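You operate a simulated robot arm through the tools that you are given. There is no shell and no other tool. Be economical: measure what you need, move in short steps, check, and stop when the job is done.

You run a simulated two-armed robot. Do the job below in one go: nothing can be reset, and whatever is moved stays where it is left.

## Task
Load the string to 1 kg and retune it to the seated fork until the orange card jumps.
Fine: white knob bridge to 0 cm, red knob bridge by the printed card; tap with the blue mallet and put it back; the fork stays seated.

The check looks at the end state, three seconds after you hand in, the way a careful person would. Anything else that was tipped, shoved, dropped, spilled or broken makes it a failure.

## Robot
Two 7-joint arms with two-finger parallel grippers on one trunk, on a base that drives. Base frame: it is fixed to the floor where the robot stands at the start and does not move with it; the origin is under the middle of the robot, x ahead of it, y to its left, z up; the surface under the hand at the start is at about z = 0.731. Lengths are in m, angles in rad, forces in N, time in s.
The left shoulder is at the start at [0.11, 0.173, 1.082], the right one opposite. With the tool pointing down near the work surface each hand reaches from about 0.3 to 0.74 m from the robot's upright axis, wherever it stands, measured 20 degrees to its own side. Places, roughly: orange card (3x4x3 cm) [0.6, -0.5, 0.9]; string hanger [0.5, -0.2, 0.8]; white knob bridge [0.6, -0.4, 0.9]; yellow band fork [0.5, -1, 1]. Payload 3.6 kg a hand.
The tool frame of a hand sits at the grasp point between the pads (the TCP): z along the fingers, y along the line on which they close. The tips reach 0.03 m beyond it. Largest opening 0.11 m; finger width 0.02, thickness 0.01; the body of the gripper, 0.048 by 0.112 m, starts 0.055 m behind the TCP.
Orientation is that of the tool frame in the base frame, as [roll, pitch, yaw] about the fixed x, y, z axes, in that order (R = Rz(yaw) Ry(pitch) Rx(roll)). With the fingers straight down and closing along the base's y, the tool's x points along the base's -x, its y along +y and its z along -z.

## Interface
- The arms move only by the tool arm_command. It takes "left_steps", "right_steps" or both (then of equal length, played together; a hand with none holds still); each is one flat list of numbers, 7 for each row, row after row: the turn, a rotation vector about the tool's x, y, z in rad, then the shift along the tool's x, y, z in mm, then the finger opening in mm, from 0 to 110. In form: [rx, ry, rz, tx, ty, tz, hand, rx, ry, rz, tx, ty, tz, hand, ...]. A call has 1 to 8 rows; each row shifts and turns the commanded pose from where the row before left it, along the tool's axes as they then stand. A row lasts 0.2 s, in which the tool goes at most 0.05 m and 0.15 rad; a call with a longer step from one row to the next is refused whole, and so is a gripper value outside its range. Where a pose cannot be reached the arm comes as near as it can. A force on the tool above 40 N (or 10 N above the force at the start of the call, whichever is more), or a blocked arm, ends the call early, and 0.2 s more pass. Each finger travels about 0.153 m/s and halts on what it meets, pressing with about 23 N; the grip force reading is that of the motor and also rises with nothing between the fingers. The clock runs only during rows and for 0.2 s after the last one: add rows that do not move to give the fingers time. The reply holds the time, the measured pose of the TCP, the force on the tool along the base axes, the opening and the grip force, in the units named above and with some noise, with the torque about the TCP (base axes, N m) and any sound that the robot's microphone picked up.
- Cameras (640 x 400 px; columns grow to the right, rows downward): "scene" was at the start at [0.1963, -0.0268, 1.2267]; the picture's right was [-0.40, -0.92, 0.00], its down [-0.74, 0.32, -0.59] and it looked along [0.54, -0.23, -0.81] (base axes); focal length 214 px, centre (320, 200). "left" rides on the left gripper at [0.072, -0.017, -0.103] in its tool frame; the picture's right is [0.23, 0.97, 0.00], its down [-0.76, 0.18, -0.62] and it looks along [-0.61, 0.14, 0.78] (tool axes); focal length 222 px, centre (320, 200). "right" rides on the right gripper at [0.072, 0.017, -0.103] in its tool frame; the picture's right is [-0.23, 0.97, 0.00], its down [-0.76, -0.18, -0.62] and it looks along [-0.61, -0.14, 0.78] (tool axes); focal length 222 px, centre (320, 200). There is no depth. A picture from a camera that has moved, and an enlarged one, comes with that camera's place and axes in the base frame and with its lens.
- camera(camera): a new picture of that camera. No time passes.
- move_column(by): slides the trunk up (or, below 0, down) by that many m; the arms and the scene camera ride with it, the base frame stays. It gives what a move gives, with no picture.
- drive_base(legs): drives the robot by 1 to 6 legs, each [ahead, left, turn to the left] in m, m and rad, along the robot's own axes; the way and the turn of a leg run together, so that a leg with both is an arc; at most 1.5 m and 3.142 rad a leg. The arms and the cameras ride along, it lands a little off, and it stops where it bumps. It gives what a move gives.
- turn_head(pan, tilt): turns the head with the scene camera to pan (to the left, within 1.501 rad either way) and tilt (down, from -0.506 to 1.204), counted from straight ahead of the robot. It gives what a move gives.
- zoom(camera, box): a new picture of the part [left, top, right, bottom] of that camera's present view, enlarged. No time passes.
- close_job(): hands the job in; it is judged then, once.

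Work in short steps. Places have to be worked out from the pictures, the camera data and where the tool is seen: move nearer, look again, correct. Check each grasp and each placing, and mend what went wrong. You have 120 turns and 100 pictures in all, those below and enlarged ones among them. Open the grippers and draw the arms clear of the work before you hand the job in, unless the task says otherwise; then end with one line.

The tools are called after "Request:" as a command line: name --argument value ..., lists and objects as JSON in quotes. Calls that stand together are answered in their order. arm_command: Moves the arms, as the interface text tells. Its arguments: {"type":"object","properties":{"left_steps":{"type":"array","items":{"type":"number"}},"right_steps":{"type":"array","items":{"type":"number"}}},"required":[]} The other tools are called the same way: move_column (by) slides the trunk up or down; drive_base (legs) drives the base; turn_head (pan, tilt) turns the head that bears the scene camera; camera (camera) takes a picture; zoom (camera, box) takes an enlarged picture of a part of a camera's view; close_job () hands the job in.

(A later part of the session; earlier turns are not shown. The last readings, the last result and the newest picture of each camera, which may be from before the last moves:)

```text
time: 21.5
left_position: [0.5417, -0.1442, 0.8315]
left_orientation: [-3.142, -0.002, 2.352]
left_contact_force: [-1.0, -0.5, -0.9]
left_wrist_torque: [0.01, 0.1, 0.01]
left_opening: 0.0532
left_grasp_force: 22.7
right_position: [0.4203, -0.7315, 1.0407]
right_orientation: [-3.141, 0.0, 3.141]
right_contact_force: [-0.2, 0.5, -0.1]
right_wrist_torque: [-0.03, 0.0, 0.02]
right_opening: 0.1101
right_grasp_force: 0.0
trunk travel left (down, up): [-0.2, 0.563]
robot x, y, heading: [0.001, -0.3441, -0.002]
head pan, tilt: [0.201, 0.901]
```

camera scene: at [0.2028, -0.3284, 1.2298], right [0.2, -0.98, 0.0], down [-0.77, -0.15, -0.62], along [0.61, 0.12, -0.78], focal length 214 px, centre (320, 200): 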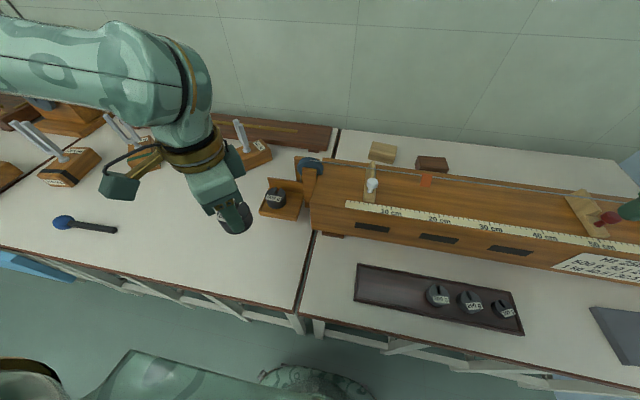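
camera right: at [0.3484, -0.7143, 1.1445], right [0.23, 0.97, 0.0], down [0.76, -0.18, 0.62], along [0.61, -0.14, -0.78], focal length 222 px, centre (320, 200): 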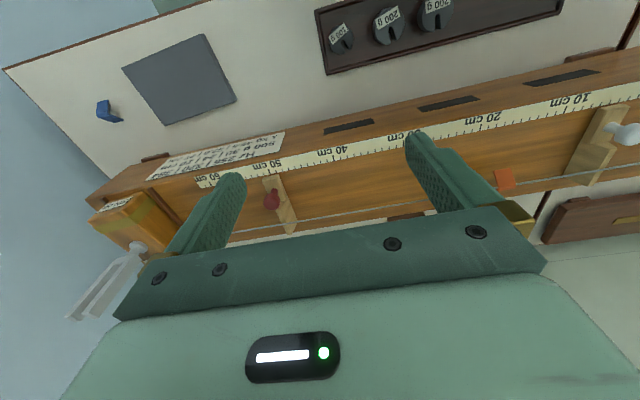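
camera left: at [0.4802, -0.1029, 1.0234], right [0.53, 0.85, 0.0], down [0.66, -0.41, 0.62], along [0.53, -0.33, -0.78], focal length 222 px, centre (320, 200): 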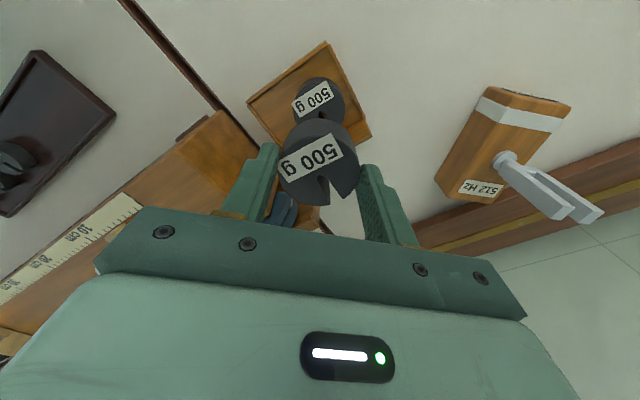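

The load is now borne by the stack. Opening gently, then lifting away.

Request:
arm_command --left_steps '[0, 0, 0, 0, 0, 0, 57, 0, 0, 0, 0, 0, 0, 64, 0, 0, 0, 0, 0, 0, 64, 0, 0, 0, 0, 0, -20, 64, 0, 0, 0, 0, 0, -40, 64, 0, 0, 0, 0, 0, -40, 64, 0, 0, 0, 0, 0, -40, 64]'

Request:
zoom --camera "scene" --box '[220, 130, 340, 220]'

Request:
zoom --camera "left" --box '[200, 30, 440, 210]'

```text
time: 23.1
left_position: [0.5449, -0.1449, 0.9699]
left_orientation: [-3.14, -0.003, 2.352]
left_contact_force: [0.5, -0.2, -0.5]
left_wrist_torque: [-0.02, -0.01, 0.02]
left_opening: 0.0639
left_grasp_force: 0.0
right_position: [0.4196, -0.7318, 1.0406]
right_orientation: [-3.139, 0.001, 3.14]
right_contact_force: [-0.1, 0.2, -0.3]
right_wrist_torque: [0.02, 0.01, -0.01]
right_opening: 0.1103
right_grasp_force: 0.1
trunk travel left (down, up): [-0.2, 0.563]
robot x, y, heading: [0.0003, -0.3473, -0.006]
head pan, tilt: [0.201, 0.901]
```

```text
4.44 times, centred on (280, 175) of scene
camera zoom: at [0.2024, -0.33, 1.2299], right [0.2, -0.98, 0.0], down [-0.77, -0.15, -0.62], along [0.61, 0.12, -0.78], focal length 953 px, centre (498, 311)
```

zoom: 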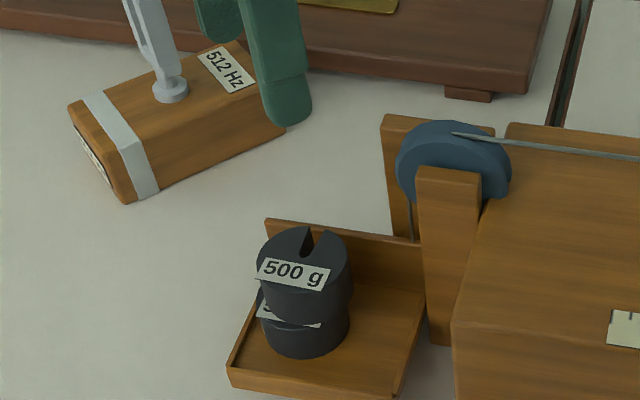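

```text
2.22 times, centred on (320, 120) of left
camera zoom: at [0.482, -0.106, 1.0753], right [0.53, 0.85, 0.0], down [0.66, -0.42, 0.62], along [0.53, -0.33, -0.78], focal length 494 px, centre (320, 378)
```

zoom: 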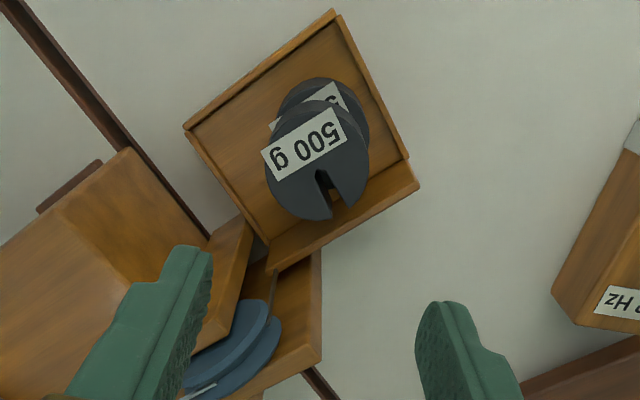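

The 500 g is stacked squarely on the pan weight: 1 kg total. Now I retract the left hand, turn it back straight, and bring it in front of the white bridge to look closely.

Request:
arm_command --left_steps '[0, 0, 0, 28, -28, -20, 64, 0, 0, 0, 28, -28, -20, 64, 0, 0, -0.131, 28, -28, 0, 64, 0, 0, -0.131, 0, 0, 0, 64, 0, 0, -0.131, 0, 0, 0, 64, 0, 0, -0.131, 0, 0, 0, 64, 0, 0, -0.131, 0, 0, 0, 64, 0, 0, -0.131, 0, 0, 0, 64]'

Request:
arm_command --left_steps '[0, 0, 0, 0, -45, 0, 40, 0, 0, 0, 0, -45, 0, 40, 0, 0, 0, 0, -45, 0, 40, 0, 0, 0, 0, -45, 0, 40, 0, 0, 0, 0, -45, 0, 40]'

Request:
camera --camera "left"

Request:
zoom --camera "scene" --box '[330, 160, 430, 230]'

```text
time: 24.9
left_position: [0.4231, -0.1444, 1.0098]
left_orientation: [-3.14, -0.001, -3.141]
left_contact_force: [-0.1, 0.1, 0.1]
left_wrist_torque: [-0.02, -0.02, -0.01]
left_opening: 0.064
left_grasp_force: 0.1
right_position: [0.4202, -0.7316, 1.0403]
right_orientation: [-3.139, -0.001, 3.139]
right_contact_force: [0.0, -0.8, 0.4]
right_wrist_torque: [0.04, -0.01, -0.04]
right_opening: 0.11
right_grasp_force: 0.1
trunk travel left (down, up): [-0.2, 0.563]
robot x, y, heading: [0.0025, -0.3493, -0.006]
head pan, tilt: [0.201, 0.901]
```

```text
time: 26.1
left_position: [0.4215, -0.3694, 1.0091]
left_orientation: [3.142, -0.001, 3.14]
left_contact_force: [0.0, 0.5, 0.5]
left_wrist_torque: [0.03, 0.02, -0.01]
left_opening: 0.04
left_grasp_force: 0.1
right_position: [0.4204, -0.7322, 1.0404]
right_orientation: [-3.141, 0.0, 3.14]
right_contact_force: [0.0, 0.2, -1.0]
right_wrist_torque: [-0.01, -0.02, -0.01]
right_opening: 0.1099
right_grasp_force: 0.0
trunk travel left (down, up): [-0.2, 0.563]
robot x, y, heading: [-0.0018, -0.3474, -0.007]
head pan, tilt: [0.201, 0.901]
```

```text
58 pictures are left
camera left: at [0.3492, -0.3871, 1.1146], right [-0.23, 0.97, 0.0], down [0.76, 0.18, 0.62], along [0.61, 0.14, -0.78], focal length 222 px, centre (320, 200)
```

left: 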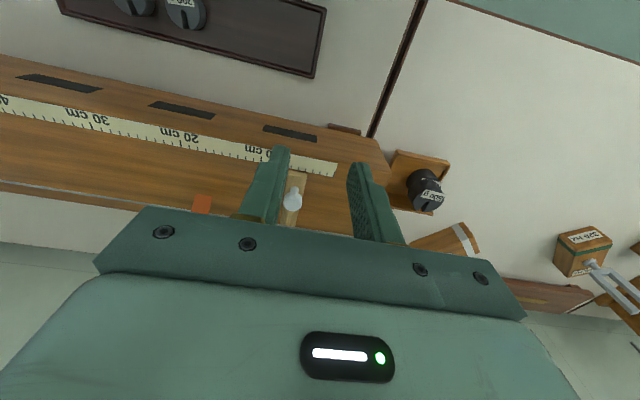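

```text
5.71 times, centred on (380, 195) of scene
camera zoom: at [0.2028, -0.331, 1.2298], right [0.2, -0.98, 0.0], down [-0.77, -0.15, -0.62], along [0.61, 0.12, -0.78], focal length 1226 px, centre (-23, 229)
```

zoom: 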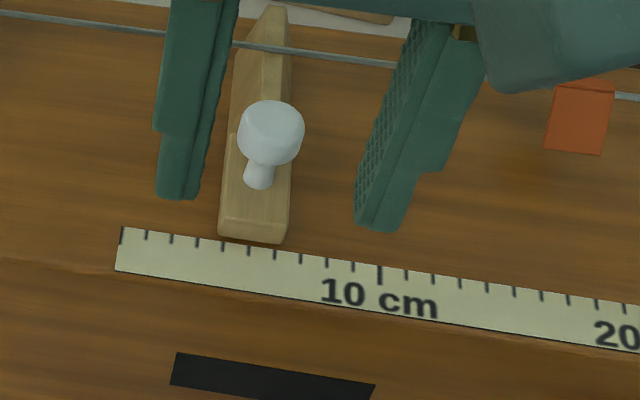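

The white bridge is centred at ~5.1 cm, with its cap at ≈(0.546,-0.381,0.877). It needs to go +y by ~51 mm. I'll bring the open fingers above it.

Request:
arm_command --left_steps '[0, 0, 0, -31, -3, 15, 50, 0, 0, 0, -31, -3, 15, 50, 0, 0, 0, -31, -3, 20, 50, 0, 0, 0, -31, -2.5, 35, 50, 0, 0, 0, 0, 0, 0, 50]'

Request:
zoom --camera "left" --box '[220, 100, 420, 230]'

Request:
zoom --camera "scene" --box '[330, 140, 450, 230]'

```text
time: 27.3
left_position: [0.5486, -0.3807, 0.9249]
left_orientation: [3.141, -0.001, 3.14]
left_contact_force: [-0.6, 0.3, 0.7]
left_wrist_torque: [-0.02, -0.02, -0.01]
left_opening: 0.0503
left_grasp_force: 0.1
right_position: [0.4201, -0.7304, 1.0409]
right_orientation: [-3.141, -0.003, 3.139]
right_contact_force: [0.4, -0.3, 0.4]
right_wrist_torque: [-0.01, -0.03, -0.02]
right_opening: 0.1102
right_grasp_force: 0.1
trunk travel left (down, up): [-0.2, 0.563]
robot x, y, heading: [-0.0023, -0.3452, -0.0]
head pan, tilt: [0.201, 0.901]
```

```text
3.08 times, centred on (320, 165) of left
camera zoom: at [0.4757, -0.3987, 1.0298], right [-0.22, 0.97, 0.0], down [0.76, 0.18, 0.62], along [0.61, 0.14, -0.78], focal length 684 px, centre (320, 308)
```

zoom: 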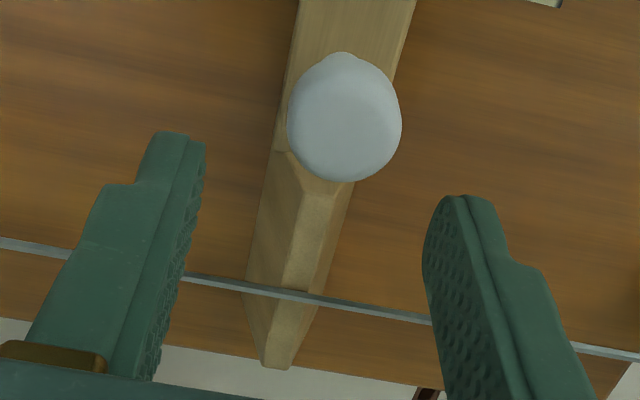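

```text
4.44 times, centred on (390, 185) of scene
camera zoom: at [0.2022, -0.3298, 1.23], right [0.2, -0.98, 0.0], down [-0.77, -0.15, -0.62], along [0.61, 0.12, -0.78], focal length 953 px, centre (9, 267)
```

zoom: 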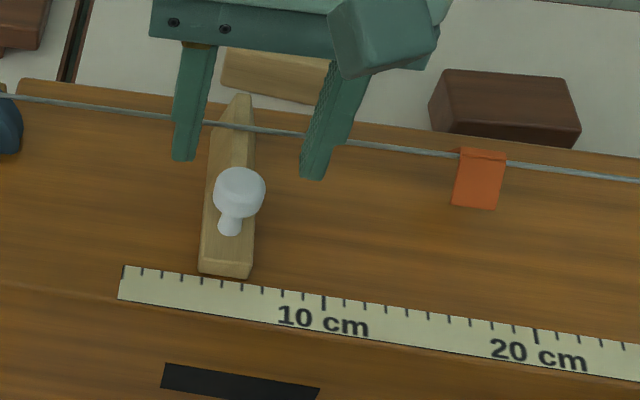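

The cap is centred near (0.533,-0.379), top at z≈0.893. I'll correct by -16 mm in x and descend to TCP z≈0.89.

Request:
arm_command --left_steps '[0, 0, 0, 16, 2, 0, 50, 0, 0, 0, 0, 0, 18, 50, 0, 0, 0, 0, 0, 18, 50, 0, 0, 0, 0, 0, 0, 50]'

Request:
zoom --camera "left" --box '[220, 100, 420, 230]'

Request:
zoom --camera "scene" --box '[330, 140, 450, 230]'

```text
time: 28.3
left_position: [0.5327, -0.3782, 0.8888]
left_orientation: [-3.141, -0.001, 3.14]
left_contact_force: [-0.5, 0.0, -0.8]
left_wrist_torque: [-0.01, -0.02, -0.03]
left_opening: 0.0501
left_grasp_force: 0.1
right_position: [0.4196, -0.7309, 1.0419]
right_orientation: [-3.141, 0.001, 3.141]
right_contact_force: [0.1, 0.5, -0.5]
right_wrist_torque: [0.01, 0.02, -0.03]
right_opening: 0.1102
right_grasp_force: 0.0
trunk travel left (down, up): [-0.2, 0.563]
robot x, y, heading: [0.0029, -0.3461, -0.006]
head pan, tilt: [0.201, 0.901]
```

```text
3.08 times, centred on (320, 165) of left
camera zoom: at [0.4601, -0.3953, 0.9948], right [-0.23, 0.97, 0.0], down [0.76, 0.18, 0.62], along [0.61, 0.14, -0.78], focal length 684 px, centre (320, 308)
```

zoom: 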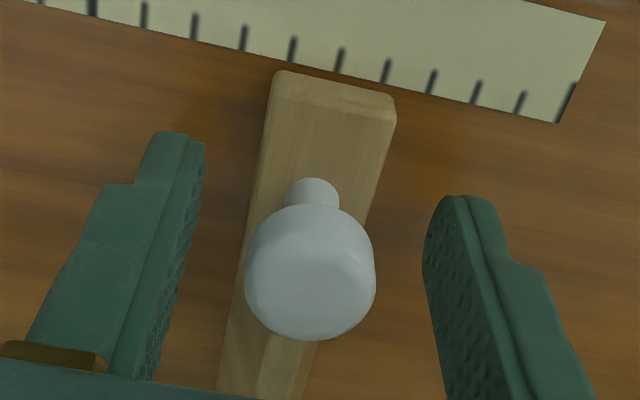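

```text
4.44 times, centred on (390, 185) of scene
camera zoom: at [0.2028, -0.3299, 1.2298], right [0.2, -0.98, 0.0], down [-0.77, -0.15, -0.62], along [0.61, 0.12, -0.78], focal length 953 px, centre (9, 267)
```

zoom: 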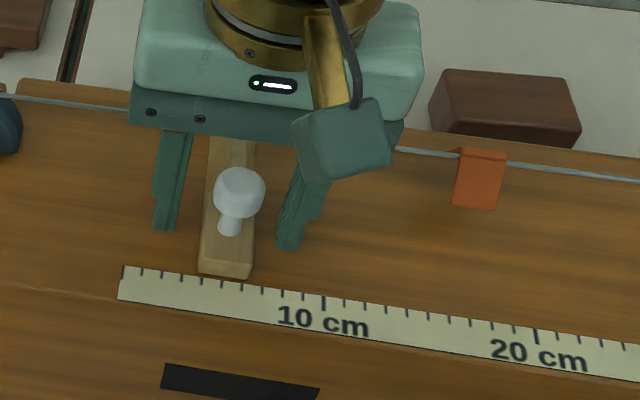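

The cap is between the fingers. Closing on it and checking the grip.

Request:
arm_command --left_steps '[0, 0, 0, 0, -2, 0, 50, 0, 0, 0, 0, 0, 0, 20, 0, 0, 0, 0, 0, 0, 15, 0, 0, 0, 0, 0, 0, 15]'

Request:
zoom --camera "left" --box '[220, 100, 420, 230]'

```text
time: 29.3
left_position: [0.5302, -0.3802, 0.89]
left_orientation: [-3.141, -0.001, 3.14]
left_contact_force: [-0.2, 1.0, 0.3]
left_wrist_torque: [-0.03, -0.27, 0.26]
left_opening: 0.0257
left_grasp_force: 44.9
right_position: [0.4201, -0.7308, 1.0407]
right_orientation: [-3.141, 0.0, 3.14]
right_contact_force: [0.4, 1.1, -0.4]
right_wrist_torque: [-0.06, -0.01, -0.02]
right_opening: 0.1097
right_grasp_force: 0.1
trunk travel left (down, up): [-0.2, 0.563]
robot x, y, heading: [-0.0033, -0.3471, -0.005]
head pan, tilt: [0.201, 0.901]
```

```text
3.08 times, centred on (320, 165) of left
camera zoom: at [0.4592, -0.3978, 0.9952], right [-0.23, 0.97, 0.0], down [0.76, 0.18, 0.62], along [0.61, 0.14, -0.78], focal length 684 px, centre (320, 308)
```

zoom: 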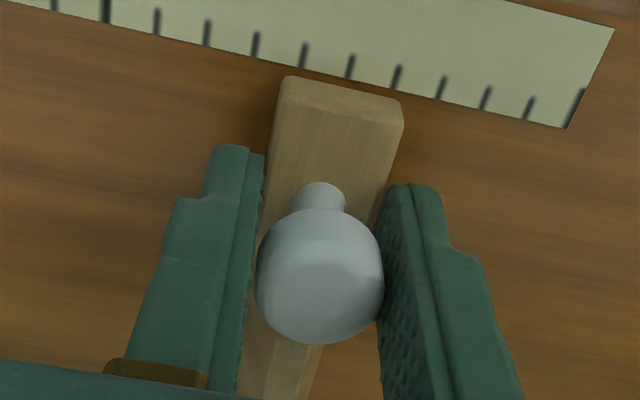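

Gripped at 25.7 mm. Sliding +y by 45 mm in gentle steps, then measuring.

Request:
arm_command --left_steps '[0, 0, 0, 0, 8, 0, 15, 0, 0, 0, 0, 10, 0, 15, 0, 0, 0, 0, 10, 0, 15, 0, 0, 0, 0, 10, 0, 15, 0, 0, 0, 0, 7, 0, 15, 0, 0, 0, 0, 0, 0, 15]'

Request:
zoom --camera "left" --box '[220, 100, 420, 230]'

Request:
zoom --camera "scene" --box '[310, 140, 430, 230]'

```text
time: 30.7
left_position: [0.5316, -0.3357, 0.89]
left_orientation: [-3.141, -0.001, 3.139]
left_contact_force: [0.5, -0.4, -1.5]
left_wrist_torque: [-0.24, 0.24, 0.18]
left_opening: 0.0256
left_grasp_force: 44.9
right_position: [0.4191, -0.7323, 1.0413]
right_orientation: [-3.14, -0.001, 3.14]
right_contact_force: [0.4, 0.9, -0.8]
right_wrist_torque: [0.01, -0.01, 0.04]
right_opening: 0.11
right_grasp_force: 0.1
trunk travel left (down, up): [-0.2, 0.563]
robot x, y, heading: [-0.0035, -0.3447, -0.004]
head pan, tilt: [0.201, 0.901]
```

```text
3.08 times, centred on (320, 165) of left
camera zoom: at [0.4593, -0.3527, 0.9952], right [-0.23, 0.97, 0.0], down [0.76, 0.18, 0.62], along [0.61, 0.14, -0.78], focal length 684 px, centre (320, 308)
```

zoom: 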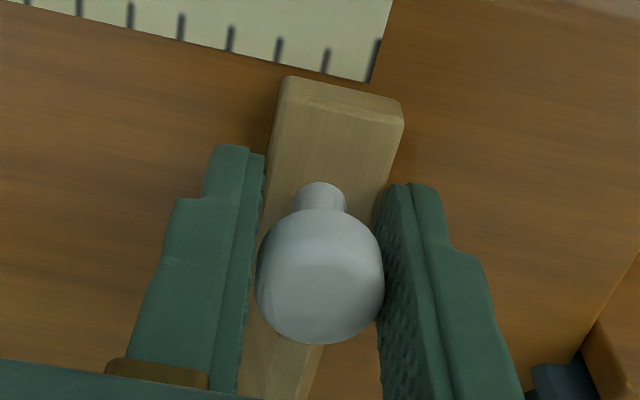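

```text
4.44 times, centred on (370, 185) of scene
camera zoom: at [0.2032, -0.3298, 1.2297], right [0.2, -0.98, 0.0], down [-0.77, -0.15, -0.62], along [0.61, 0.12, -0.78], focal length 953 px, centre (98, 267)
```

zoom: 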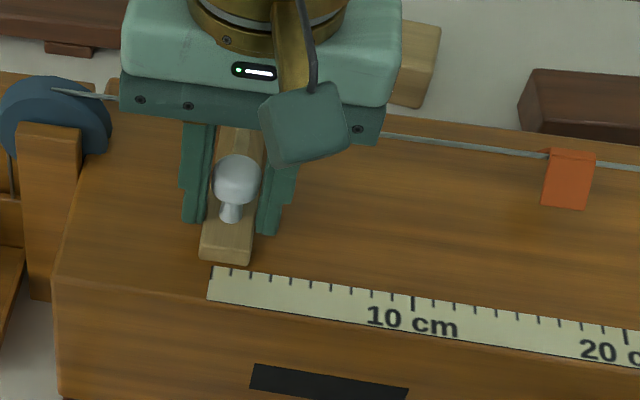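

The bridge centre reads ≈0.5 cm in both views, so it needs +5 mm more.

Request:
arm_command --left_steps '[0, 0, 0, 0, 5.2, 0, 15, 0, 0, 0, 0, 0, 0, 15]'

Request:
zoom --camera "left" --box '[260, 100, 380, 180]'

Request:
zoom --camera "scene" --box '[340, 170, 410, 220]'

```text
time: 31.3
left_position: [0.5313, -0.3299, 0.8908]
left_orientation: [3.141, -0.002, 3.141]
left_contact_force: [5.2, -1.0, 5.7]
left_wrist_torque: [-0.06, 0.97, 0.23]
left_opening: 0.0258
left_grasp_force: 44.7
right_position: [0.4204, -0.7313, 1.0411]
right_orientation: [-3.139, 0.0, 3.14]
right_contact_force: [0.5, 0.3, -0.5]
right_wrist_torque: [0.0, 0.01, 0.01]
right_opening: 0.1098
right_grasp_force: 0.0
trunk travel left (down, up): [-0.2, 0.563]
robot x, y, heading: [0.0017, -0.3477, -0.01]
head pan, tilt: [0.201, 0.901]
```

```text
5.00 times, centred on (320, 140) of left
camera zoom: at [0.4591, -0.3472, 0.9951], right [-0.23, 0.97, 0.0], down [0.76, 0.18, 0.62], along [0.61, 0.14, -0.78], focal length 1111 px, centre (320, 500)
```

zoom: 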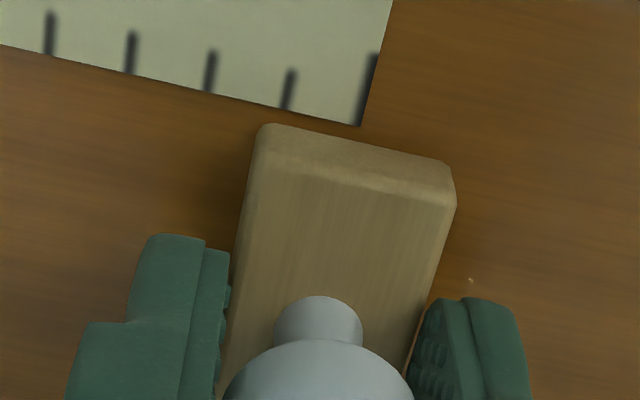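

```text
8.00 times, centred on (375, 195) of scene
camera zoom: at [0.2032, -0.3299, 1.2298], right [0.2, -0.98, 0.0], down [-0.77, -0.15, -0.62], along [0.61, 0.12, -0.78], focal length 1716 px, centre (-120, 240)
```

zoom: 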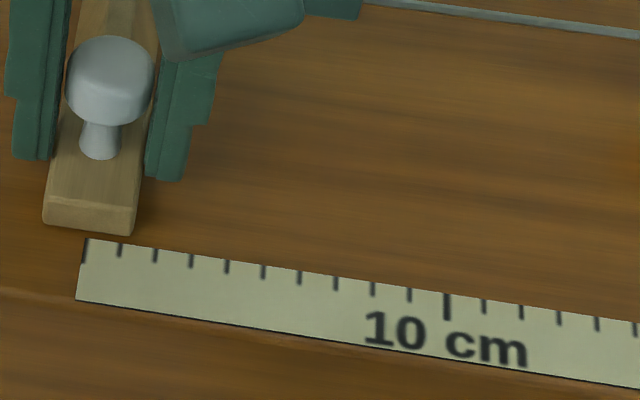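

The bridge centre lines up with the 0 mark in both views. Releasing and lifting.

Request:
arm_command --left_steps '[0, 0, 0, 0, 0, 0, 32, 0, 0, 0, 0, 0, 0, 40, 0, 0, 0, 0, 0, -20, 40, 0, 0, 0, 0, 0, -40, 40, 0, 0, 0, 0, 0, -40, 40, 0, 0, 0, 30, 0, 0, 40, 0, 0, 0, 40, 0, 0, 40, 0, 0, 0, 40, 0, 0, 40]'

Request:
zoom --camera "scene" --box '[340, 170, 410, 220]'

```text
time: 33.1
left_position: [0.4183, -0.3282, 0.9889]
left_orientation: [3.141, -0.001, 3.141]
left_contact_force: [-0.2, 0.4, 1.1]
left_wrist_torque: [-0.02, 0.0, 0.02]
left_opening: 0.04
left_grasp_force: 0.0
right_position: [0.4192, -0.732, 1.0413]
right_orientation: [-3.139, 0.0, 3.141]
right_contact_force: [0.1, 0.9, -0.6]
right_wrist_torque: [0.03, 0.01, 0.02]
right_opening: 0.1102
right_grasp_force: 0.1
trunk travel left (down, up): [-0.2, 0.563]
robot x, y, heading: [-0.0054, -0.3483, -0.003]
head pan, tilt: [0.201, 0.901]
```

```text
8.00 times, centred on (375, 195) of scene
camera zoom: at [0.2023, -0.3298, 1.2299], right [0.2, -0.98, 0.0], down [-0.77, -0.15, -0.62], along [0.61, 0.12, -0.78], focal length 1716 px, centre (-120, 240)
```

zoom: 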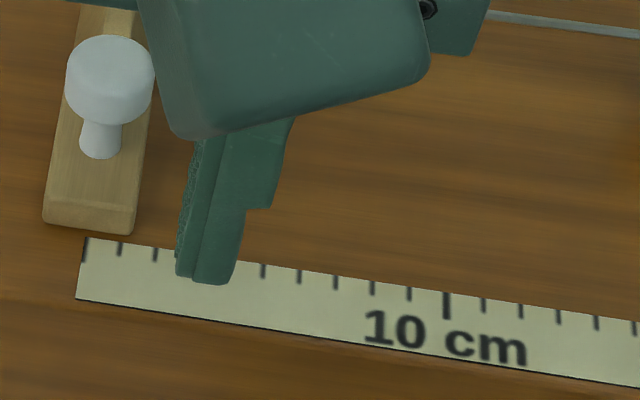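

White bridge is set. Next is the red bridge, at ≈50.2 cm with its cap ≈(0.536,-0.831). I'll shift both hands +y, then drive right by 0.25 m so the right hand ends near it with good reach.

Request:
arm_command --left_steps '[0, 0, 0, 20, 45, -10, 60, 0, 0, 0, 20, 45, -10, 60, 0, 0, 0, 20, 45, -10, 60, 0, 0, 0, 0, 45, 0, 60]' --right_steps '[0, 0, 0, 0, 45, 0, 60, 0, 0, 0, 0, 45, 0, 60, 0, 0, 0, 0, 45, 0, 60, 0, 0, 0, 0, 20, 0, 60]'

Request:
drive_base --legs '[[0, -0.25, 0]]'

Request:
turn_head --pan -0.2 --tilt 0.85

Request:
camera --camera "scene"

Request:
camera --camera "right"

```text
refused: row 1 steps farther than a row can; nothing moved
```

```text
time: 34.9
left_position: [0.4205, -0.5795, 0.9898]
left_orientation: [3.14, -0.002, -3.14]
left_contact_force: [0.4, 0.1, -0.4]
left_wrist_torque: [0.01, 0.0, -0.01]
left_opening: 0.0398
left_grasp_force: 0.0
right_position: [0.4207, -0.9815, 1.0392]
right_orientation: [-3.141, -0.001, -3.139]
right_contact_force: [-0.9, -1.1, 0.2]
right_wrist_torque: [0.02, 0.0, 0.01]
right_opening: 0.1102
right_grasp_force: 0.0
trunk travel left (down, up): [-0.2, 0.563]
robot x, y, heading: [0.0008, -0.5954, -0.0]
head pan, tilt: [0.201, 0.901]
```

```text
time: 35.8
left_position: [0.4194, -0.579, 0.99]
left_orientation: [-3.139, -0.002, -3.141]
left_contact_force: [0.1, -0.1, -0.5]
left_wrist_torque: [0.0, 0.01, -0.04]
left_opening: 0.0399
left_grasp_force: 0.2
right_position: [0.4214, -0.9813, 1.0401]
right_orientation: [-3.14, 0.0, -3.138]
right_contact_force: [-0.3, 0.4, 0.0]
right_wrist_torque: [-0.02, -0.01, 0.03]
right_opening: 0.11
right_grasp_force: 0.1
trunk travel left (down, up): [-0.2, 0.563]
robot x, y, heading: [0.0026, -0.5995, -0.001]
head pan, tilt: [-0.201, 0.85]
```

```text
46 pictures are left
camera scene: at [0.2052, -0.6111, 1.2337], right [-0.2, -0.98, 0.0], down [-0.74, 0.15, -0.66], along [0.65, -0.13, -0.75], focal length 214 px, centre (320, 200)
```

scene: 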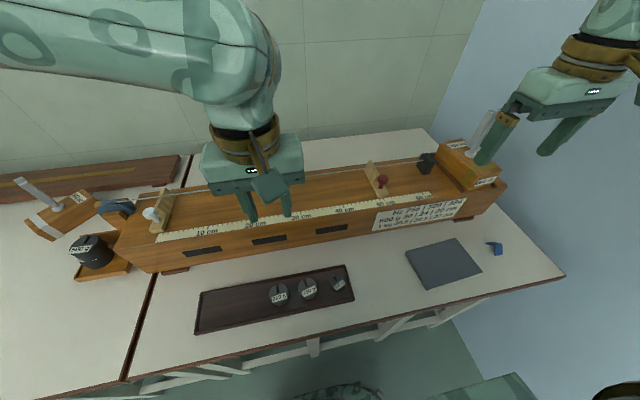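

```text
45 pictures are left
camera right: at [0.3487, -0.9654, 1.1445], right [0.23, 0.97, 0.0], down [0.76, -0.18, 0.62], along [0.61, -0.14, -0.78], focal length 222 px, centre (320, 200)
```

right: 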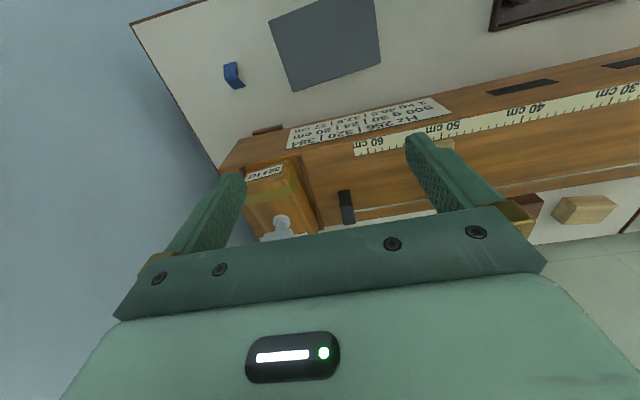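

The drive went ahead while the arm move was refused; there's no harm, everything is clear. I'll move the left hand out of the way and the right hand in front of the red bridge.

Request:
arm_command --left_steps '[0, 0, 0, 10, 45, 0, 40, 0, 0, 0, 10, 45, 0, 40, 0, 0, 0, 10, 45, 0, 40, 0, 0, 0, 10, 45, 0, 40, 0, 0, 0, 10, 45, 0, 40]' --right_steps '[0, 0, 0, 0, 37, 0, 50, 0, 0, 0, 0, 37, 0, 50, 0, 0, 0, 0, 38, 0, 50, 0, 0, 0, 0, 38, 0, 50, 0, 0, 0, -15, 0, 0, 50]'

Request:
camera --camera "right"

Request:
zoom --camera "scene" --box '[330, 140, 450, 240]'

```text
time: 37.0
left_position: [0.3684, -0.3509, 0.985]
left_orientation: [3.14, 0.0, -3.141]
left_contact_force: [-0.4, 0.5, 0.6]
left_wrist_torque: [0.0, -0.01, -0.01]
left_opening: 0.0399
left_grasp_force: 0.1
right_position: [0.4362, -0.8325, 1.0413]
right_orientation: [-3.139, 0.0, -3.139]
right_contact_force: [-0.2, 1.0, -0.5]
right_wrist_torque: [-0.03, -0.01, -0.02]
right_opening: 0.0501
right_grasp_force: 0.0
trunk travel left (down, up): [-0.2, 0.563]
robot x, y, heading: [0.0001, -0.5973, 0.001]
head pan, tilt: [-0.201, 0.85]
```

```text
44 pictures are left
camera right: at [0.3631, -0.8165, 1.1451], right [0.23, 0.97, 0.0], down [0.76, -0.17, 0.62], along [0.61, -0.14, -0.78], focal length 222 px, centre (320, 200)
```

right: 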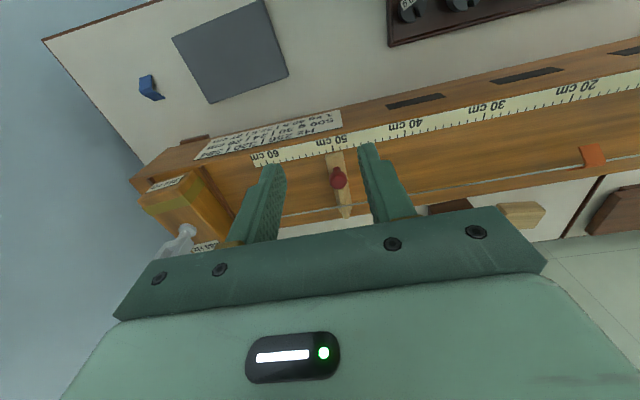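

```text
4.00 times, centred on (390, 190) of scene
camera zoom: at [0.2047, -0.6101, 1.2338], right [-0.2, -0.98, 0.0], down [-0.74, 0.15, -0.66], along [0.65, -0.13, -0.75], focal length 858 px, centre (40, 240)
```

zoom: 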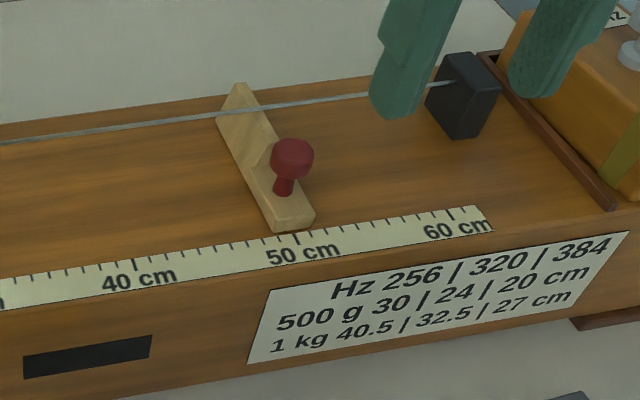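

Red bridge is at 50.0 cm, cap ≈(0.535,-0.830). Approaching from above.

Request:
arm_command --right_steps '[0, 0, 0, -25, 1, 28, 50, 0, 0, 0, -24, 1, 29, 50, 0, 0, 0, -24, 0, 29, 50, 0, 0, 0, -24, 0, 29, 50, 0, 0, 0, 0, 0, 0, 50]'

Request:
zoom --camera "right" --box '[220, 80, 420, 210]'

```text
time: 38.2
left_position: [0.3691, -0.3521, 0.9865]
left_orientation: [3.141, 0.0, -3.141]
left_contact_force: [-0.2, -0.2, 0.5]
left_wrist_torque: [-0.03, 0.0, 0.0]
left_opening: 0.04
left_grasp_force: 0.1
right_position: [0.5333, -0.8271, 0.9261]
right_orientation: [-3.141, 0.001, -3.14]
right_contact_force: [0.0, -0.9, 0.1]
right_wrist_torque: [0.01, 0.0, 0.04]
right_opening: 0.0498
right_grasp_force: 0.0
trunk travel left (down, up): [-0.2, 0.563]
robot x, y, heading: [0.0008, -0.5944, -0.003]
head pan, tilt: [-0.201, 0.85]
```

```text
3.08 times, centred on (320, 145) of right
camera zoom: at [0.462, -0.812, 1.0306], right [0.23, 0.97, 0.0], down [0.76, -0.18, 0.62], along [0.61, -0.14, -0.78], focal length 684 px, centre (320, 369)
```

zoom: 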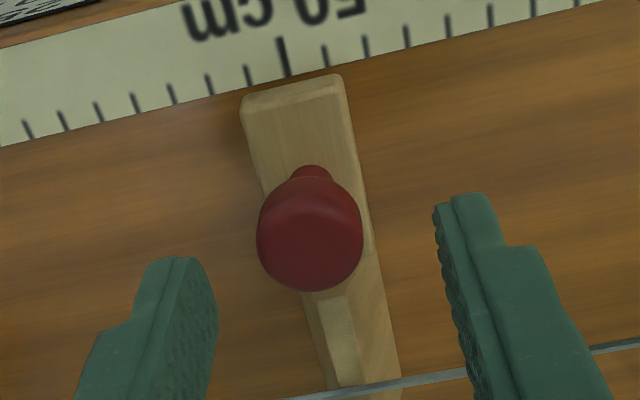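

The cap is 4 mm to -y of the tool axis. Correcting, descending and closing.

Request:
arm_command --right_steps '[0, 0, 0, 0, -4, 0, 50, 0, 0, 0, 0, 0, 18, 50, 0, 0, 0, 0, 0, 18, 50, 0, 0, 0, 0, 0, 0, 25, 0, 0, 0, 0, 0, 0, 15, 0, 0, 0, 0, 0, 0, 15]'

Request:
zoom --camera "right" --box '[220, 80, 420, 210]'

```text
time: 39.6
left_position: [0.3694, -0.3535, 0.9848]
left_orientation: [3.141, -0.004, -3.141]
left_contact_force: [-0.3, -0.1, 0.0]
left_wrist_torque: [0.04, 0.02, -0.04]
left_opening: 0.0401
left_grasp_force: 0.1
right_position: [0.531, -0.8343, 0.8882]
right_orientation: [-3.14, 0.001, 3.142]
right_contact_force: [-0.9, 1.7, -1.2]
right_wrist_torque: [0.21, -0.66, -0.47]
right_opening: 0.0258
right_grasp_force: 45.2
trunk travel left (down, up): [-0.2, 0.563]
robot x, y, heading: [-0.0017, -0.5983, 0.001]
head pan, tilt: [-0.201, 0.85]
```

```text
3.08 times, centred on (320, 145) of right
camera zoom: at [0.4591, -0.8175, 0.9936], right [0.23, 0.97, 0.0], down [0.76, -0.18, 0.62], along [0.61, -0.14, -0.78], focal length 684 px, centre (320, 369)
```

zoom: 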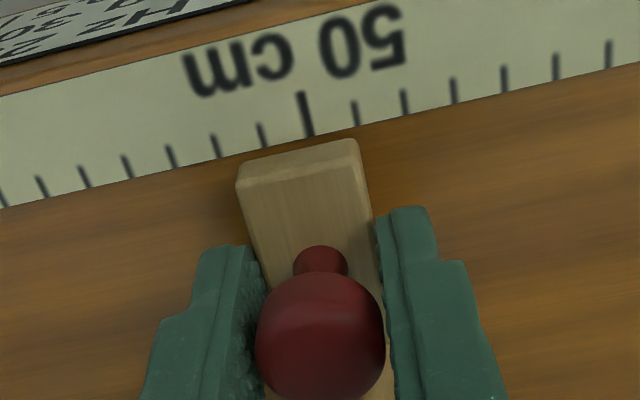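

Gripped; it now reads ≈50.4 cm. Sliding +y ~225 mm in two gentle runs.

Request:
arm_command --right_steps '[0, 0, 0, 0, 8, 0, 15, 0, 0, 0, 0, 14, 0, 15, 0, 0, 0, 0, 16, 0, 15, 0, 0, 0, 0, 16, 0, 15, 0, 0, 0, 0, 16, 0, 15, 0, 0, 0, 0, 16, 0, 15, 0, 0, 0, 0, 14, 0, 15, 0, 0, 0, 0, 10, 0, 15]'

Request:
zoom --camera "scene" --box '[200, 100, 440, 250]'

```text
time: 41.4
left_position: [0.3666, -0.3524, 0.9864]
left_orientation: [3.141, 0.001, -3.141]
left_contact_force: [0.0, 0.1, 0.6]
left_wrist_torque: [-0.01, -0.01, 0.0]
left_opening: 0.0402
left_grasp_force: 0.0
right_position: [0.531, -0.7243, 0.8898]
right_orientation: [3.141, 0.001, -3.139]
right_contact_force: [-10.8, 0.1, 11.2]
right_wrist_torque: [-0.02, 0.88, -0.18]
right_opening: 0.0257
right_grasp_force: 45.1
trunk travel left (down, up): [-0.2, 0.563]
robot x, y, heading: [-0.0013, -0.5982, -0.001]
head pan, tilt: [-0.201, 0.85]
```

```text
2.67 times, centred on (320, 175) of scene
camera zoom: at [0.203, -0.6105, 1.2342], right [-0.2, -0.98, 0.0], down [-0.74, 0.15, -0.66], along [0.65, -0.13, -0.75], focal length 572 px, centre (320, 267)
```

zoom: 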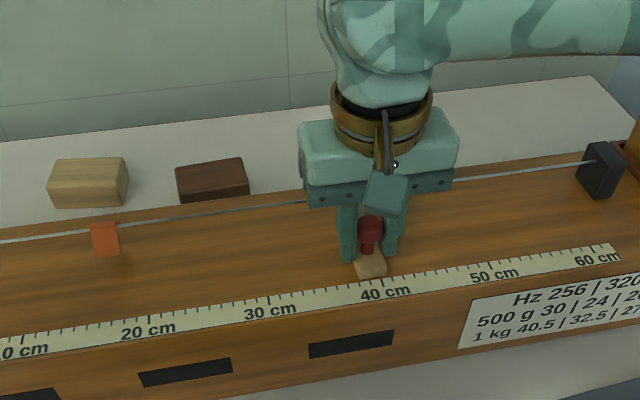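

Moving well (≈39 cm). Some x/z strain has built up; I'll relieve it with a small shift and continue ~112 mm.

Request:
arm_command --right_steps '[0, 0, 0, 1.5, 6, -1.5, 15, 0, 0, 0, 0, 14, 0, 15, 0, 0, 0, 0, 16, 0, 15, 0, 0, 0, 0, 17, 0, 15, 0, 0, 0, 0, 17, 0, 15, 0, 0, 0, 0, 16, 0, 15, 0, 0, 0, 0, 14, 0, 15, 0, 0, 0, 0, 10, 0, 15]'

Request:
zoom --camera "scene" --box '[260, 170, 360, 230]'

Request:
zoom --camera "right" --box '[220, 80, 420, 210]'

```text
time: 43.2
left_position: [0.3686, -0.3524, 0.9844]
left_orientation: [3.141, -0.001, -3.139]
left_contact_force: [-0.5, -0.3, -0.1]
left_wrist_torque: [0.01, -0.02, -0.01]
left_opening: 0.0398
left_grasp_force: 0.1
right_position: [0.5311, -0.6119, 0.8889]
right_orientation: [-3.139, -0.002, -3.138]
right_contact_force: [3.1, 0.6, -4.4]
right_wrist_torque: [-0.11, -0.71, -0.58]
right_opening: 0.0257
right_grasp_force: 44.7
trunk travel left (down, up): [-0.2, 0.563]
robot x, y, heading: [-0.0041, -0.594, 0.002]
head pan, tilt: [-0.201, 0.85]
```

```text
6.40 times, centred on (310, 200) of scene
camera zoom: at [0.2059, -0.6106, 1.2335], right [-0.2, -0.98, 0.0], down [-0.74, 0.15, -0.66], along [0.65, -0.13, -0.75], focal length 1373 px, centre (384, 200)
```

zoom: 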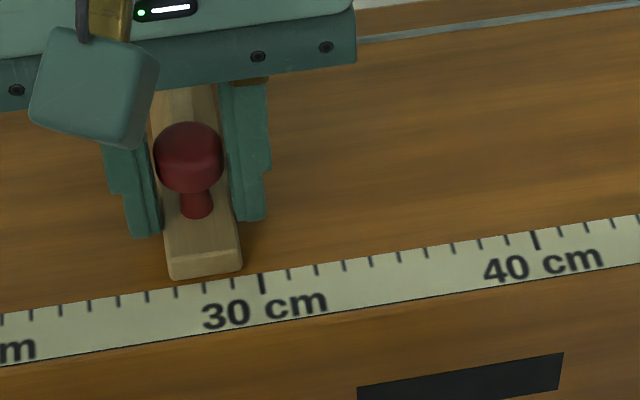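

```text
3.08 times, centred on (320, 145) of right
camera zoom: at [0.4591, -0.5955, 0.9936], right [0.23, 0.97, 0.0], down [0.76, -0.18, 0.62], along [0.61, -0.14, -0.78], focal length 684 px, centre (320, 369)
```

zoom: 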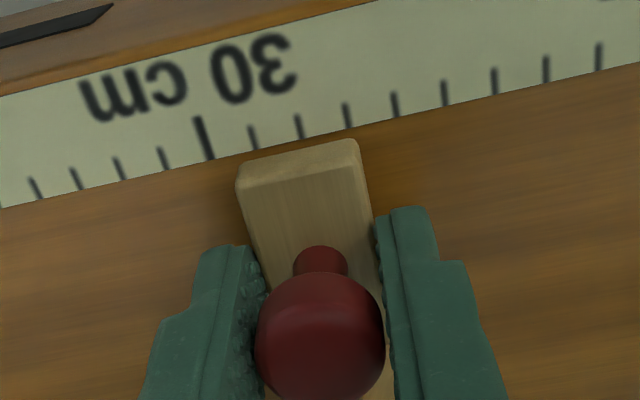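

Reads ≈28.1 cm. Moving 11 mm more, then a fine reading.

Request:
arm_command --right_steps '[0, 0, 0, 0, 6, 0, 15, 0, 0, 0, 0, 5, 0, 15, 0, 0, 0, 0, 0, 0, 15]'

Request:
zoom --camera "scene" --box '[260, 190, 320, 230]'

Request:
zoom --camera "right" --box '[260, 100, 380, 180]'

```text
time: 44.0
left_position: [0.3703, -0.3524, 0.9844]
left_orientation: [-3.141, -0.002, -3.141]
left_contact_force: [0.7, -0.6, 0.9]
left_wrist_torque: [0.0, -0.02, -0.01]
left_opening: 0.0403
left_grasp_force: 0.0
right_position: [0.5308, -0.602, 0.8886]
right_orientation: [-3.138, -0.004, -3.141]
right_contact_force: [-0.4, -1.0, -22.7]
right_wrist_torque: [0.0, -0.86, -0.57]
right_opening: 0.0257
right_grasp_force: 44.6
trunk travel left (down, up): [-0.2, 0.563]
robot x, y, heading: [-0.0015, -0.5978, -0.004]
head pan, tilt: [-0.201, 0.85]
```

```text
10.00 times, centred on (290, 210) of scene
camera zoom: at [0.2069, -0.6109, 1.2331], right [-0.2, -0.98, 0.0], down [-0.74, 0.15, -0.66], along [0.65, -0.13, -0.75], focal length 2145 px, centre (620, 100)
```

zoom: 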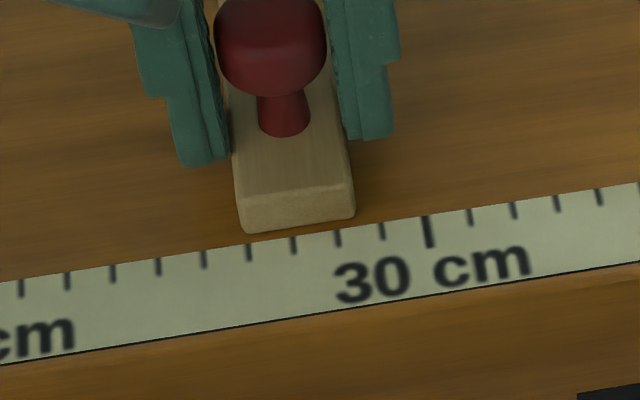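

```text
5.00 times, centred on (320, 140) of right
camera zoom: at [0.4595, -0.5859, 0.9938], right [0.23, 0.97, 0.0], down [0.76, -0.17, 0.62], along [0.6, -0.14, -0.78], focal length 1111 px, centre (320, 500)
```

zoom: 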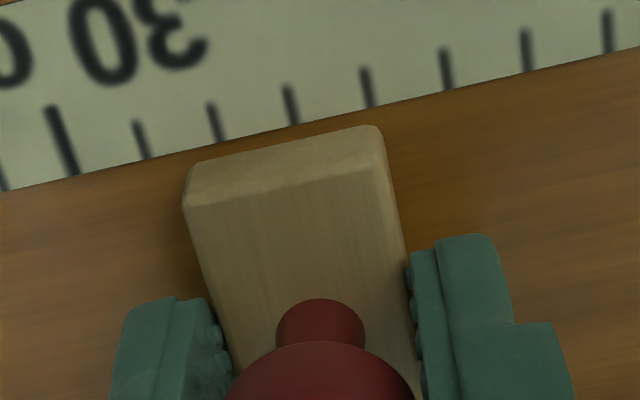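

Both views read 27.23 cm. I'll ease the vertical strain and move 2.3 mm more.

Request:
arm_command --right_steps '[0, 0, 0, 0, 0, 1, 15, 0, 0, 0, 0, 2.5, 0, 15, 0, 0, 0, 0, 0, 0, 15]'

Request:
zoom --camera "scene" --box '[260, 190, 320, 230]'

Request:
zoom --camera "right" --box '[260, 100, 380, 180]'

```text
time: 44.8
left_position: [0.3692, -0.3523, 0.9844]
left_orientation: [3.141, -0.003, -3.14]
left_contact_force: [-0.2, -0.5, -0.4]
left_wrist_torque: [-0.03, -0.01, 0.04]
left_opening: 0.04
left_grasp_force: 0.0
right_position: [0.5308, -0.5999, 0.8889]
right_orientation: [3.14, -0.002, 3.141]
right_contact_force: [-5.7, -0.5, -13.6]
right_wrist_torque: [0.15, 1.29, -0.32]
right_opening: 0.0257
right_grasp_force: 45.0
trunk travel left (down, up): [-0.2, 0.563]
robot x, y, heading: [-0.0053, -0.5987, 0.0]
head pan, tilt: [-0.201, 0.85]
```

```text
10.00 times, centred on (290, 210) of scene
camera zoom: at [0.2058, -0.6108, 1.2335], right [-0.2, -0.98, 0.0], down [-0.74, 0.15, -0.66], along [0.65, -0.13, -0.75], focal length 2145 px, centre (620, 100)
```

zoom: 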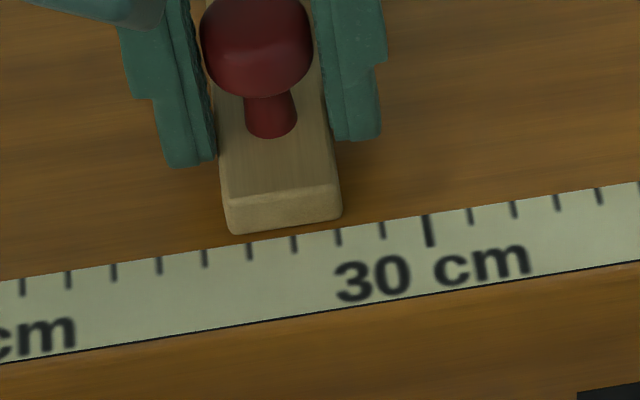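

```text
5.00 times, centred on (320, 140) of right
camera zoom: at [0.4593, -0.5831, 0.9938], right [0.23, 0.97, 0.0], down [0.76, -0.18, 0.62], along [0.61, -0.14, -0.78], focal length 1111 px, centre (320, 500)
```

zoom: 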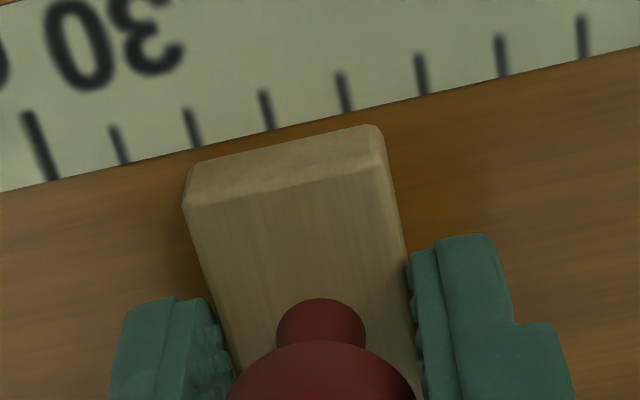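

It's at 26.92, so I'll go back 0.8 mm, then release and lift.

Request:
arm_command --right_steps '[0, 0, 0, 0, -0.8, 0.5, 15, 0, 0, 0, 0, 0, 0, 15, 0, 0, 0, 0, 0, 0, 32, 0, 0, 0, 0, 0, 0, 42, 0, 0, 0, 0, 0, -20, 42, 0, 0, 0, 0, 0, -40, 42, 0, 0, 0, 0, 0, -40, 42, 0, 0, 0, 0, 0, -40, 42]'

Request:
zoom --camera "scene" --box '[260, 190, 320, 230]'

Request:
zoom --camera "scene" --box '[120, 150, 360, 270]'

```text
time: 46.6
left_position: [0.3678, -0.3525, 0.984]
left_orientation: [3.141, 0.001, -3.139]
left_contact_force: [0.3, -0.2, -0.6]
left_wrist_torque: [0.02, 0.0, 0.0]
left_opening: 0.0403
left_grasp_force: 0.1
right_position: [0.5295, -0.6, 1.0282]
right_orientation: [-3.141, -0.001, -3.138]
right_contact_force: [-0.6, 0.0, 0.3]
right_wrist_torque: [0.02, -0.02, -0.01]
right_opening: 0.0419
right_grasp_force: 0.1
trunk travel left (down, up): [-0.2, 0.563]
robot x, y, heading: [-0.0027, -0.599, 0.001]
head pan, tilt: [-0.201, 0.85]
```

```text
10.00 times, centred on (290, 210) of scene
camera zoom: at [0.2045, -0.6106, 1.2338], right [-0.2, -0.98, 0.0], down [-0.74, 0.15, -0.66], along [0.65, -0.13, -0.75], focal length 2145 px, centre (620, 100)
```

zoom: 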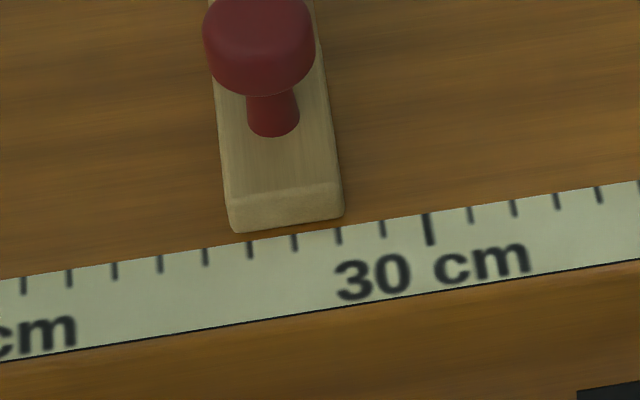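

```text
2.67 times, centred on (240, 210) of scene
camera zoom: at [0.2045, -0.6106, 1.2338], right [-0.2, -0.98, 0.0], down [-0.74, 0.15, -0.66], along [0.65, -0.13, -0.75], focal length 572 px, centre (533, 173)
```

zoom: 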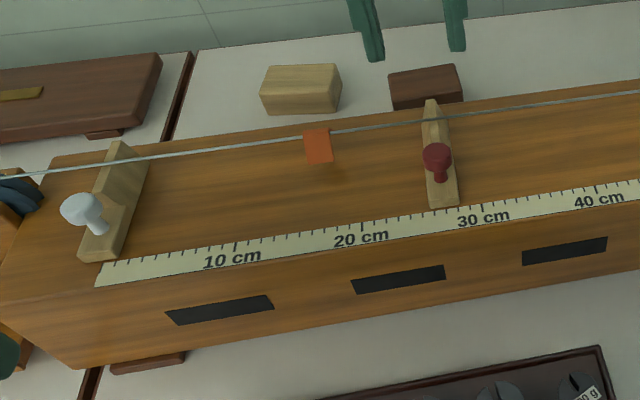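

The red bridge reads 27.0 cm and the white is at 0. Next is the mallet (around x 0.375, y 0.26–0.40). I'll retract the right hand and drive left to y≈0.15.

Request:
arm_command --right_steps '[0, 0, 0, 45, 0, 0, 60, 0, 0, 0, 45, 0, 0, 60, 0, 0, 0, 45, 0, 0, 60, 0, 0, 0, 40, 0, 0, 60]' --left_steps '[0, 0, 0, 0, 40, -20, 40, 0, 0, 0, 0, 40, -20, 40, 0, 0, 0, 0, 40, -20, 40, 0, 0, 0, 0, 40, -20, 40]'

Request:
drive_base --legs '[[0, 0.74, 0]]'

Request:
turn_head --pan 0.1 --tilt 1.0

Request:
camera --camera "scene"

```text
time: 47.6
left_position: [0.388, -0.2008, 1.0519]
left_orientation: [3.14, 0.0, -3.141]
left_contact_force: [-0.6, -0.4, 0.1]
left_wrist_torque: [0.01, -0.03, 0.01]
left_opening: 0.0397
left_grasp_force: 0.1
left hand out of reach, approached as far as the arm can: row 4
right_position: [0.3616, -0.601, 1.0282]
right_orientation: [-3.139, 0.0, -3.14]
right_contact_force: [-0.1, -1.1, 0.2]
right_wrist_torque: [-0.04, 0.01, 0.02]
right_opening: 0.0597
right_grasp_force: 0.0
trunk travel left (down, up): [-0.2, 0.563]
robot x, y, heading: [0.0025, -0.5977, -0.001]
head pan, tilt: [-0.201, 0.85]
```

```text
time: 51.6
left_position: [0.3809, 0.5425, 1.0525]
left_orientation: [3.141, 0.001, -3.132]
left_contact_force: [0.5, -0.3, 1.3]
left_wrist_torque: [0.01, 0.01, 0.0]
left_opening: 0.0398
left_grasp_force: 0.1
right_position: [0.3566, 0.1434, 1.028]
right_orientation: [-3.141, 0.0, -3.13]
right_contact_force: [-0.9, 0.1, 1.1]
right_wrist_torque: [-0.01, -0.01, 0.0]
right_opening: 0.06
right_grasp_force: 0.0
trunk travel left (down, up): [-0.2, 0.563]
robot x, y, heading: [-0.0032, 0.1422, 0.006]
head pan, tilt: [-0.201, 0.85]
```

```text
time: 52.4
left_position: [0.3803, 0.5425, 1.0521]
left_orientation: [-3.141, 0.0, -3.132]
left_contact_force: [-0.1, 0.4, 0.0]
left_wrist_torque: [0.0, -0.02, 0.02]
left_opening: 0.04
left_grasp_force: 0.1
right_position: [0.3569, 0.1426, 1.028]
right_orientation: [-3.14, 0.001, -3.132]
right_contact_force: [0.3, 0.3, 0.1]
right_wrist_torque: [-0.03, 0.01, 0.0]
right_opening: 0.0597
right_grasp_force: 0.1
trunk travel left (down, up): [-0.2, 0.563]
robot x, y, heading: [-0.002, 0.1446, 0.012]
head pan, tilt: [0.099, 1.0]
```

```text
31 pictures are left
camera scene: at [0.1945, 0.1548, 1.2226], right [0.11, -0.99, 0.0], down [-0.84, -0.09, -0.54], along [0.54, 0.06, -0.84], focal length 214 px, centre (320, 200)
```

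scene: 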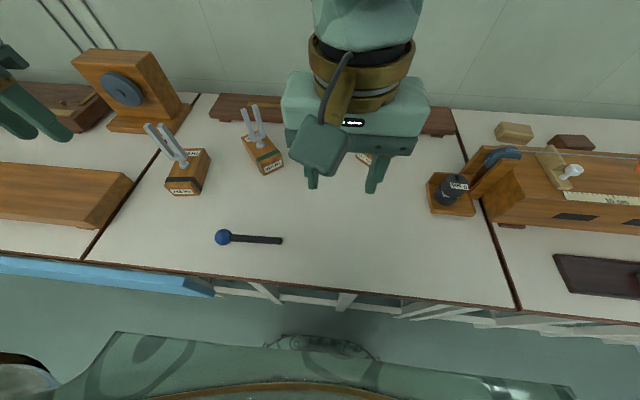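

The mallet lies from handle end (0.381,0.268) to head (0.371,0.409). I'll turn the right hand ~92° so that it closes across the handle (the head will later point forward).

Request:
arm_command --right_steps '[0, 0, -0.145, 0, 0, 0, 60, 0, 0, -0.145, 0, 0, 0, 60, 0, 0, -0.145, 0, 0, 0, 60, 0, 0, -0.145, 0, 0, 0, 60, 0, 0, -0.145, 0, 0, 0, 60, 0, 0, -0.145, 0, 0, 0, 60, 0, 0, -0.145, 0, 0, 0, 60, 0, 0, -0.145, 0, 0, 0, 60]'

Request:
arm_command --right_steps '[0, 0, -0.148, 0, 0, 0, 60, 0, 0, -0.148, 0, 0, 0, 60, 0, 0, -0.148, 0, 0, 0, 60]'

```text
time: 54.2
left_position: [0.3807, 0.5417, 1.0521]
left_orientation: [3.142, -0.001, -3.135]
left_contact_force: [-0.1, 0.5, -0.4]
left_wrist_torque: [0.02, -0.03, -0.02]
left_opening: 0.0402
left_grasp_force: 0.0
right_position: [0.3572, 0.1431, 1.0298]
right_orientation: [-3.141, -0.003, -1.969]
right_contact_force: [-0.3, 0.4, -0.4]
right_wrist_torque: [0.02, -0.01, 0.01]
right_opening: 0.0601
right_grasp_force: 0.1
trunk travel left (down, up): [-0.2, 0.563]
robot x, y, heading: [-0.0051, 0.1478, 0.009]
head pan, tilt: [0.099, 1.0]
```

```text
time: 55.0
left_position: [0.3797, 0.5412, 1.0528]
left_orientation: [-3.141, -0.001, -3.133]
left_contact_force: [0.0, 0.2, 0.6]
left_wrist_torque: [-0.02, 0.0, -0.02]
left_opening: 0.0401
left_grasp_force: 0.1
right_position: [0.3574, 0.1426, 1.0295]
right_orientation: [-3.142, -0.001, -1.525]
right_contact_force: [0.2, -0.7, -0.8]
right_wrist_torque: [-0.02, -0.02, -0.01]
right_opening: 0.06
right_grasp_force: 0.1
trunk travel left (down, up): [-0.2, 0.563]
robot x, y, heading: [-0.0009, 0.142, 0.008]
head pan, tilt: [0.099, 1.0]
```

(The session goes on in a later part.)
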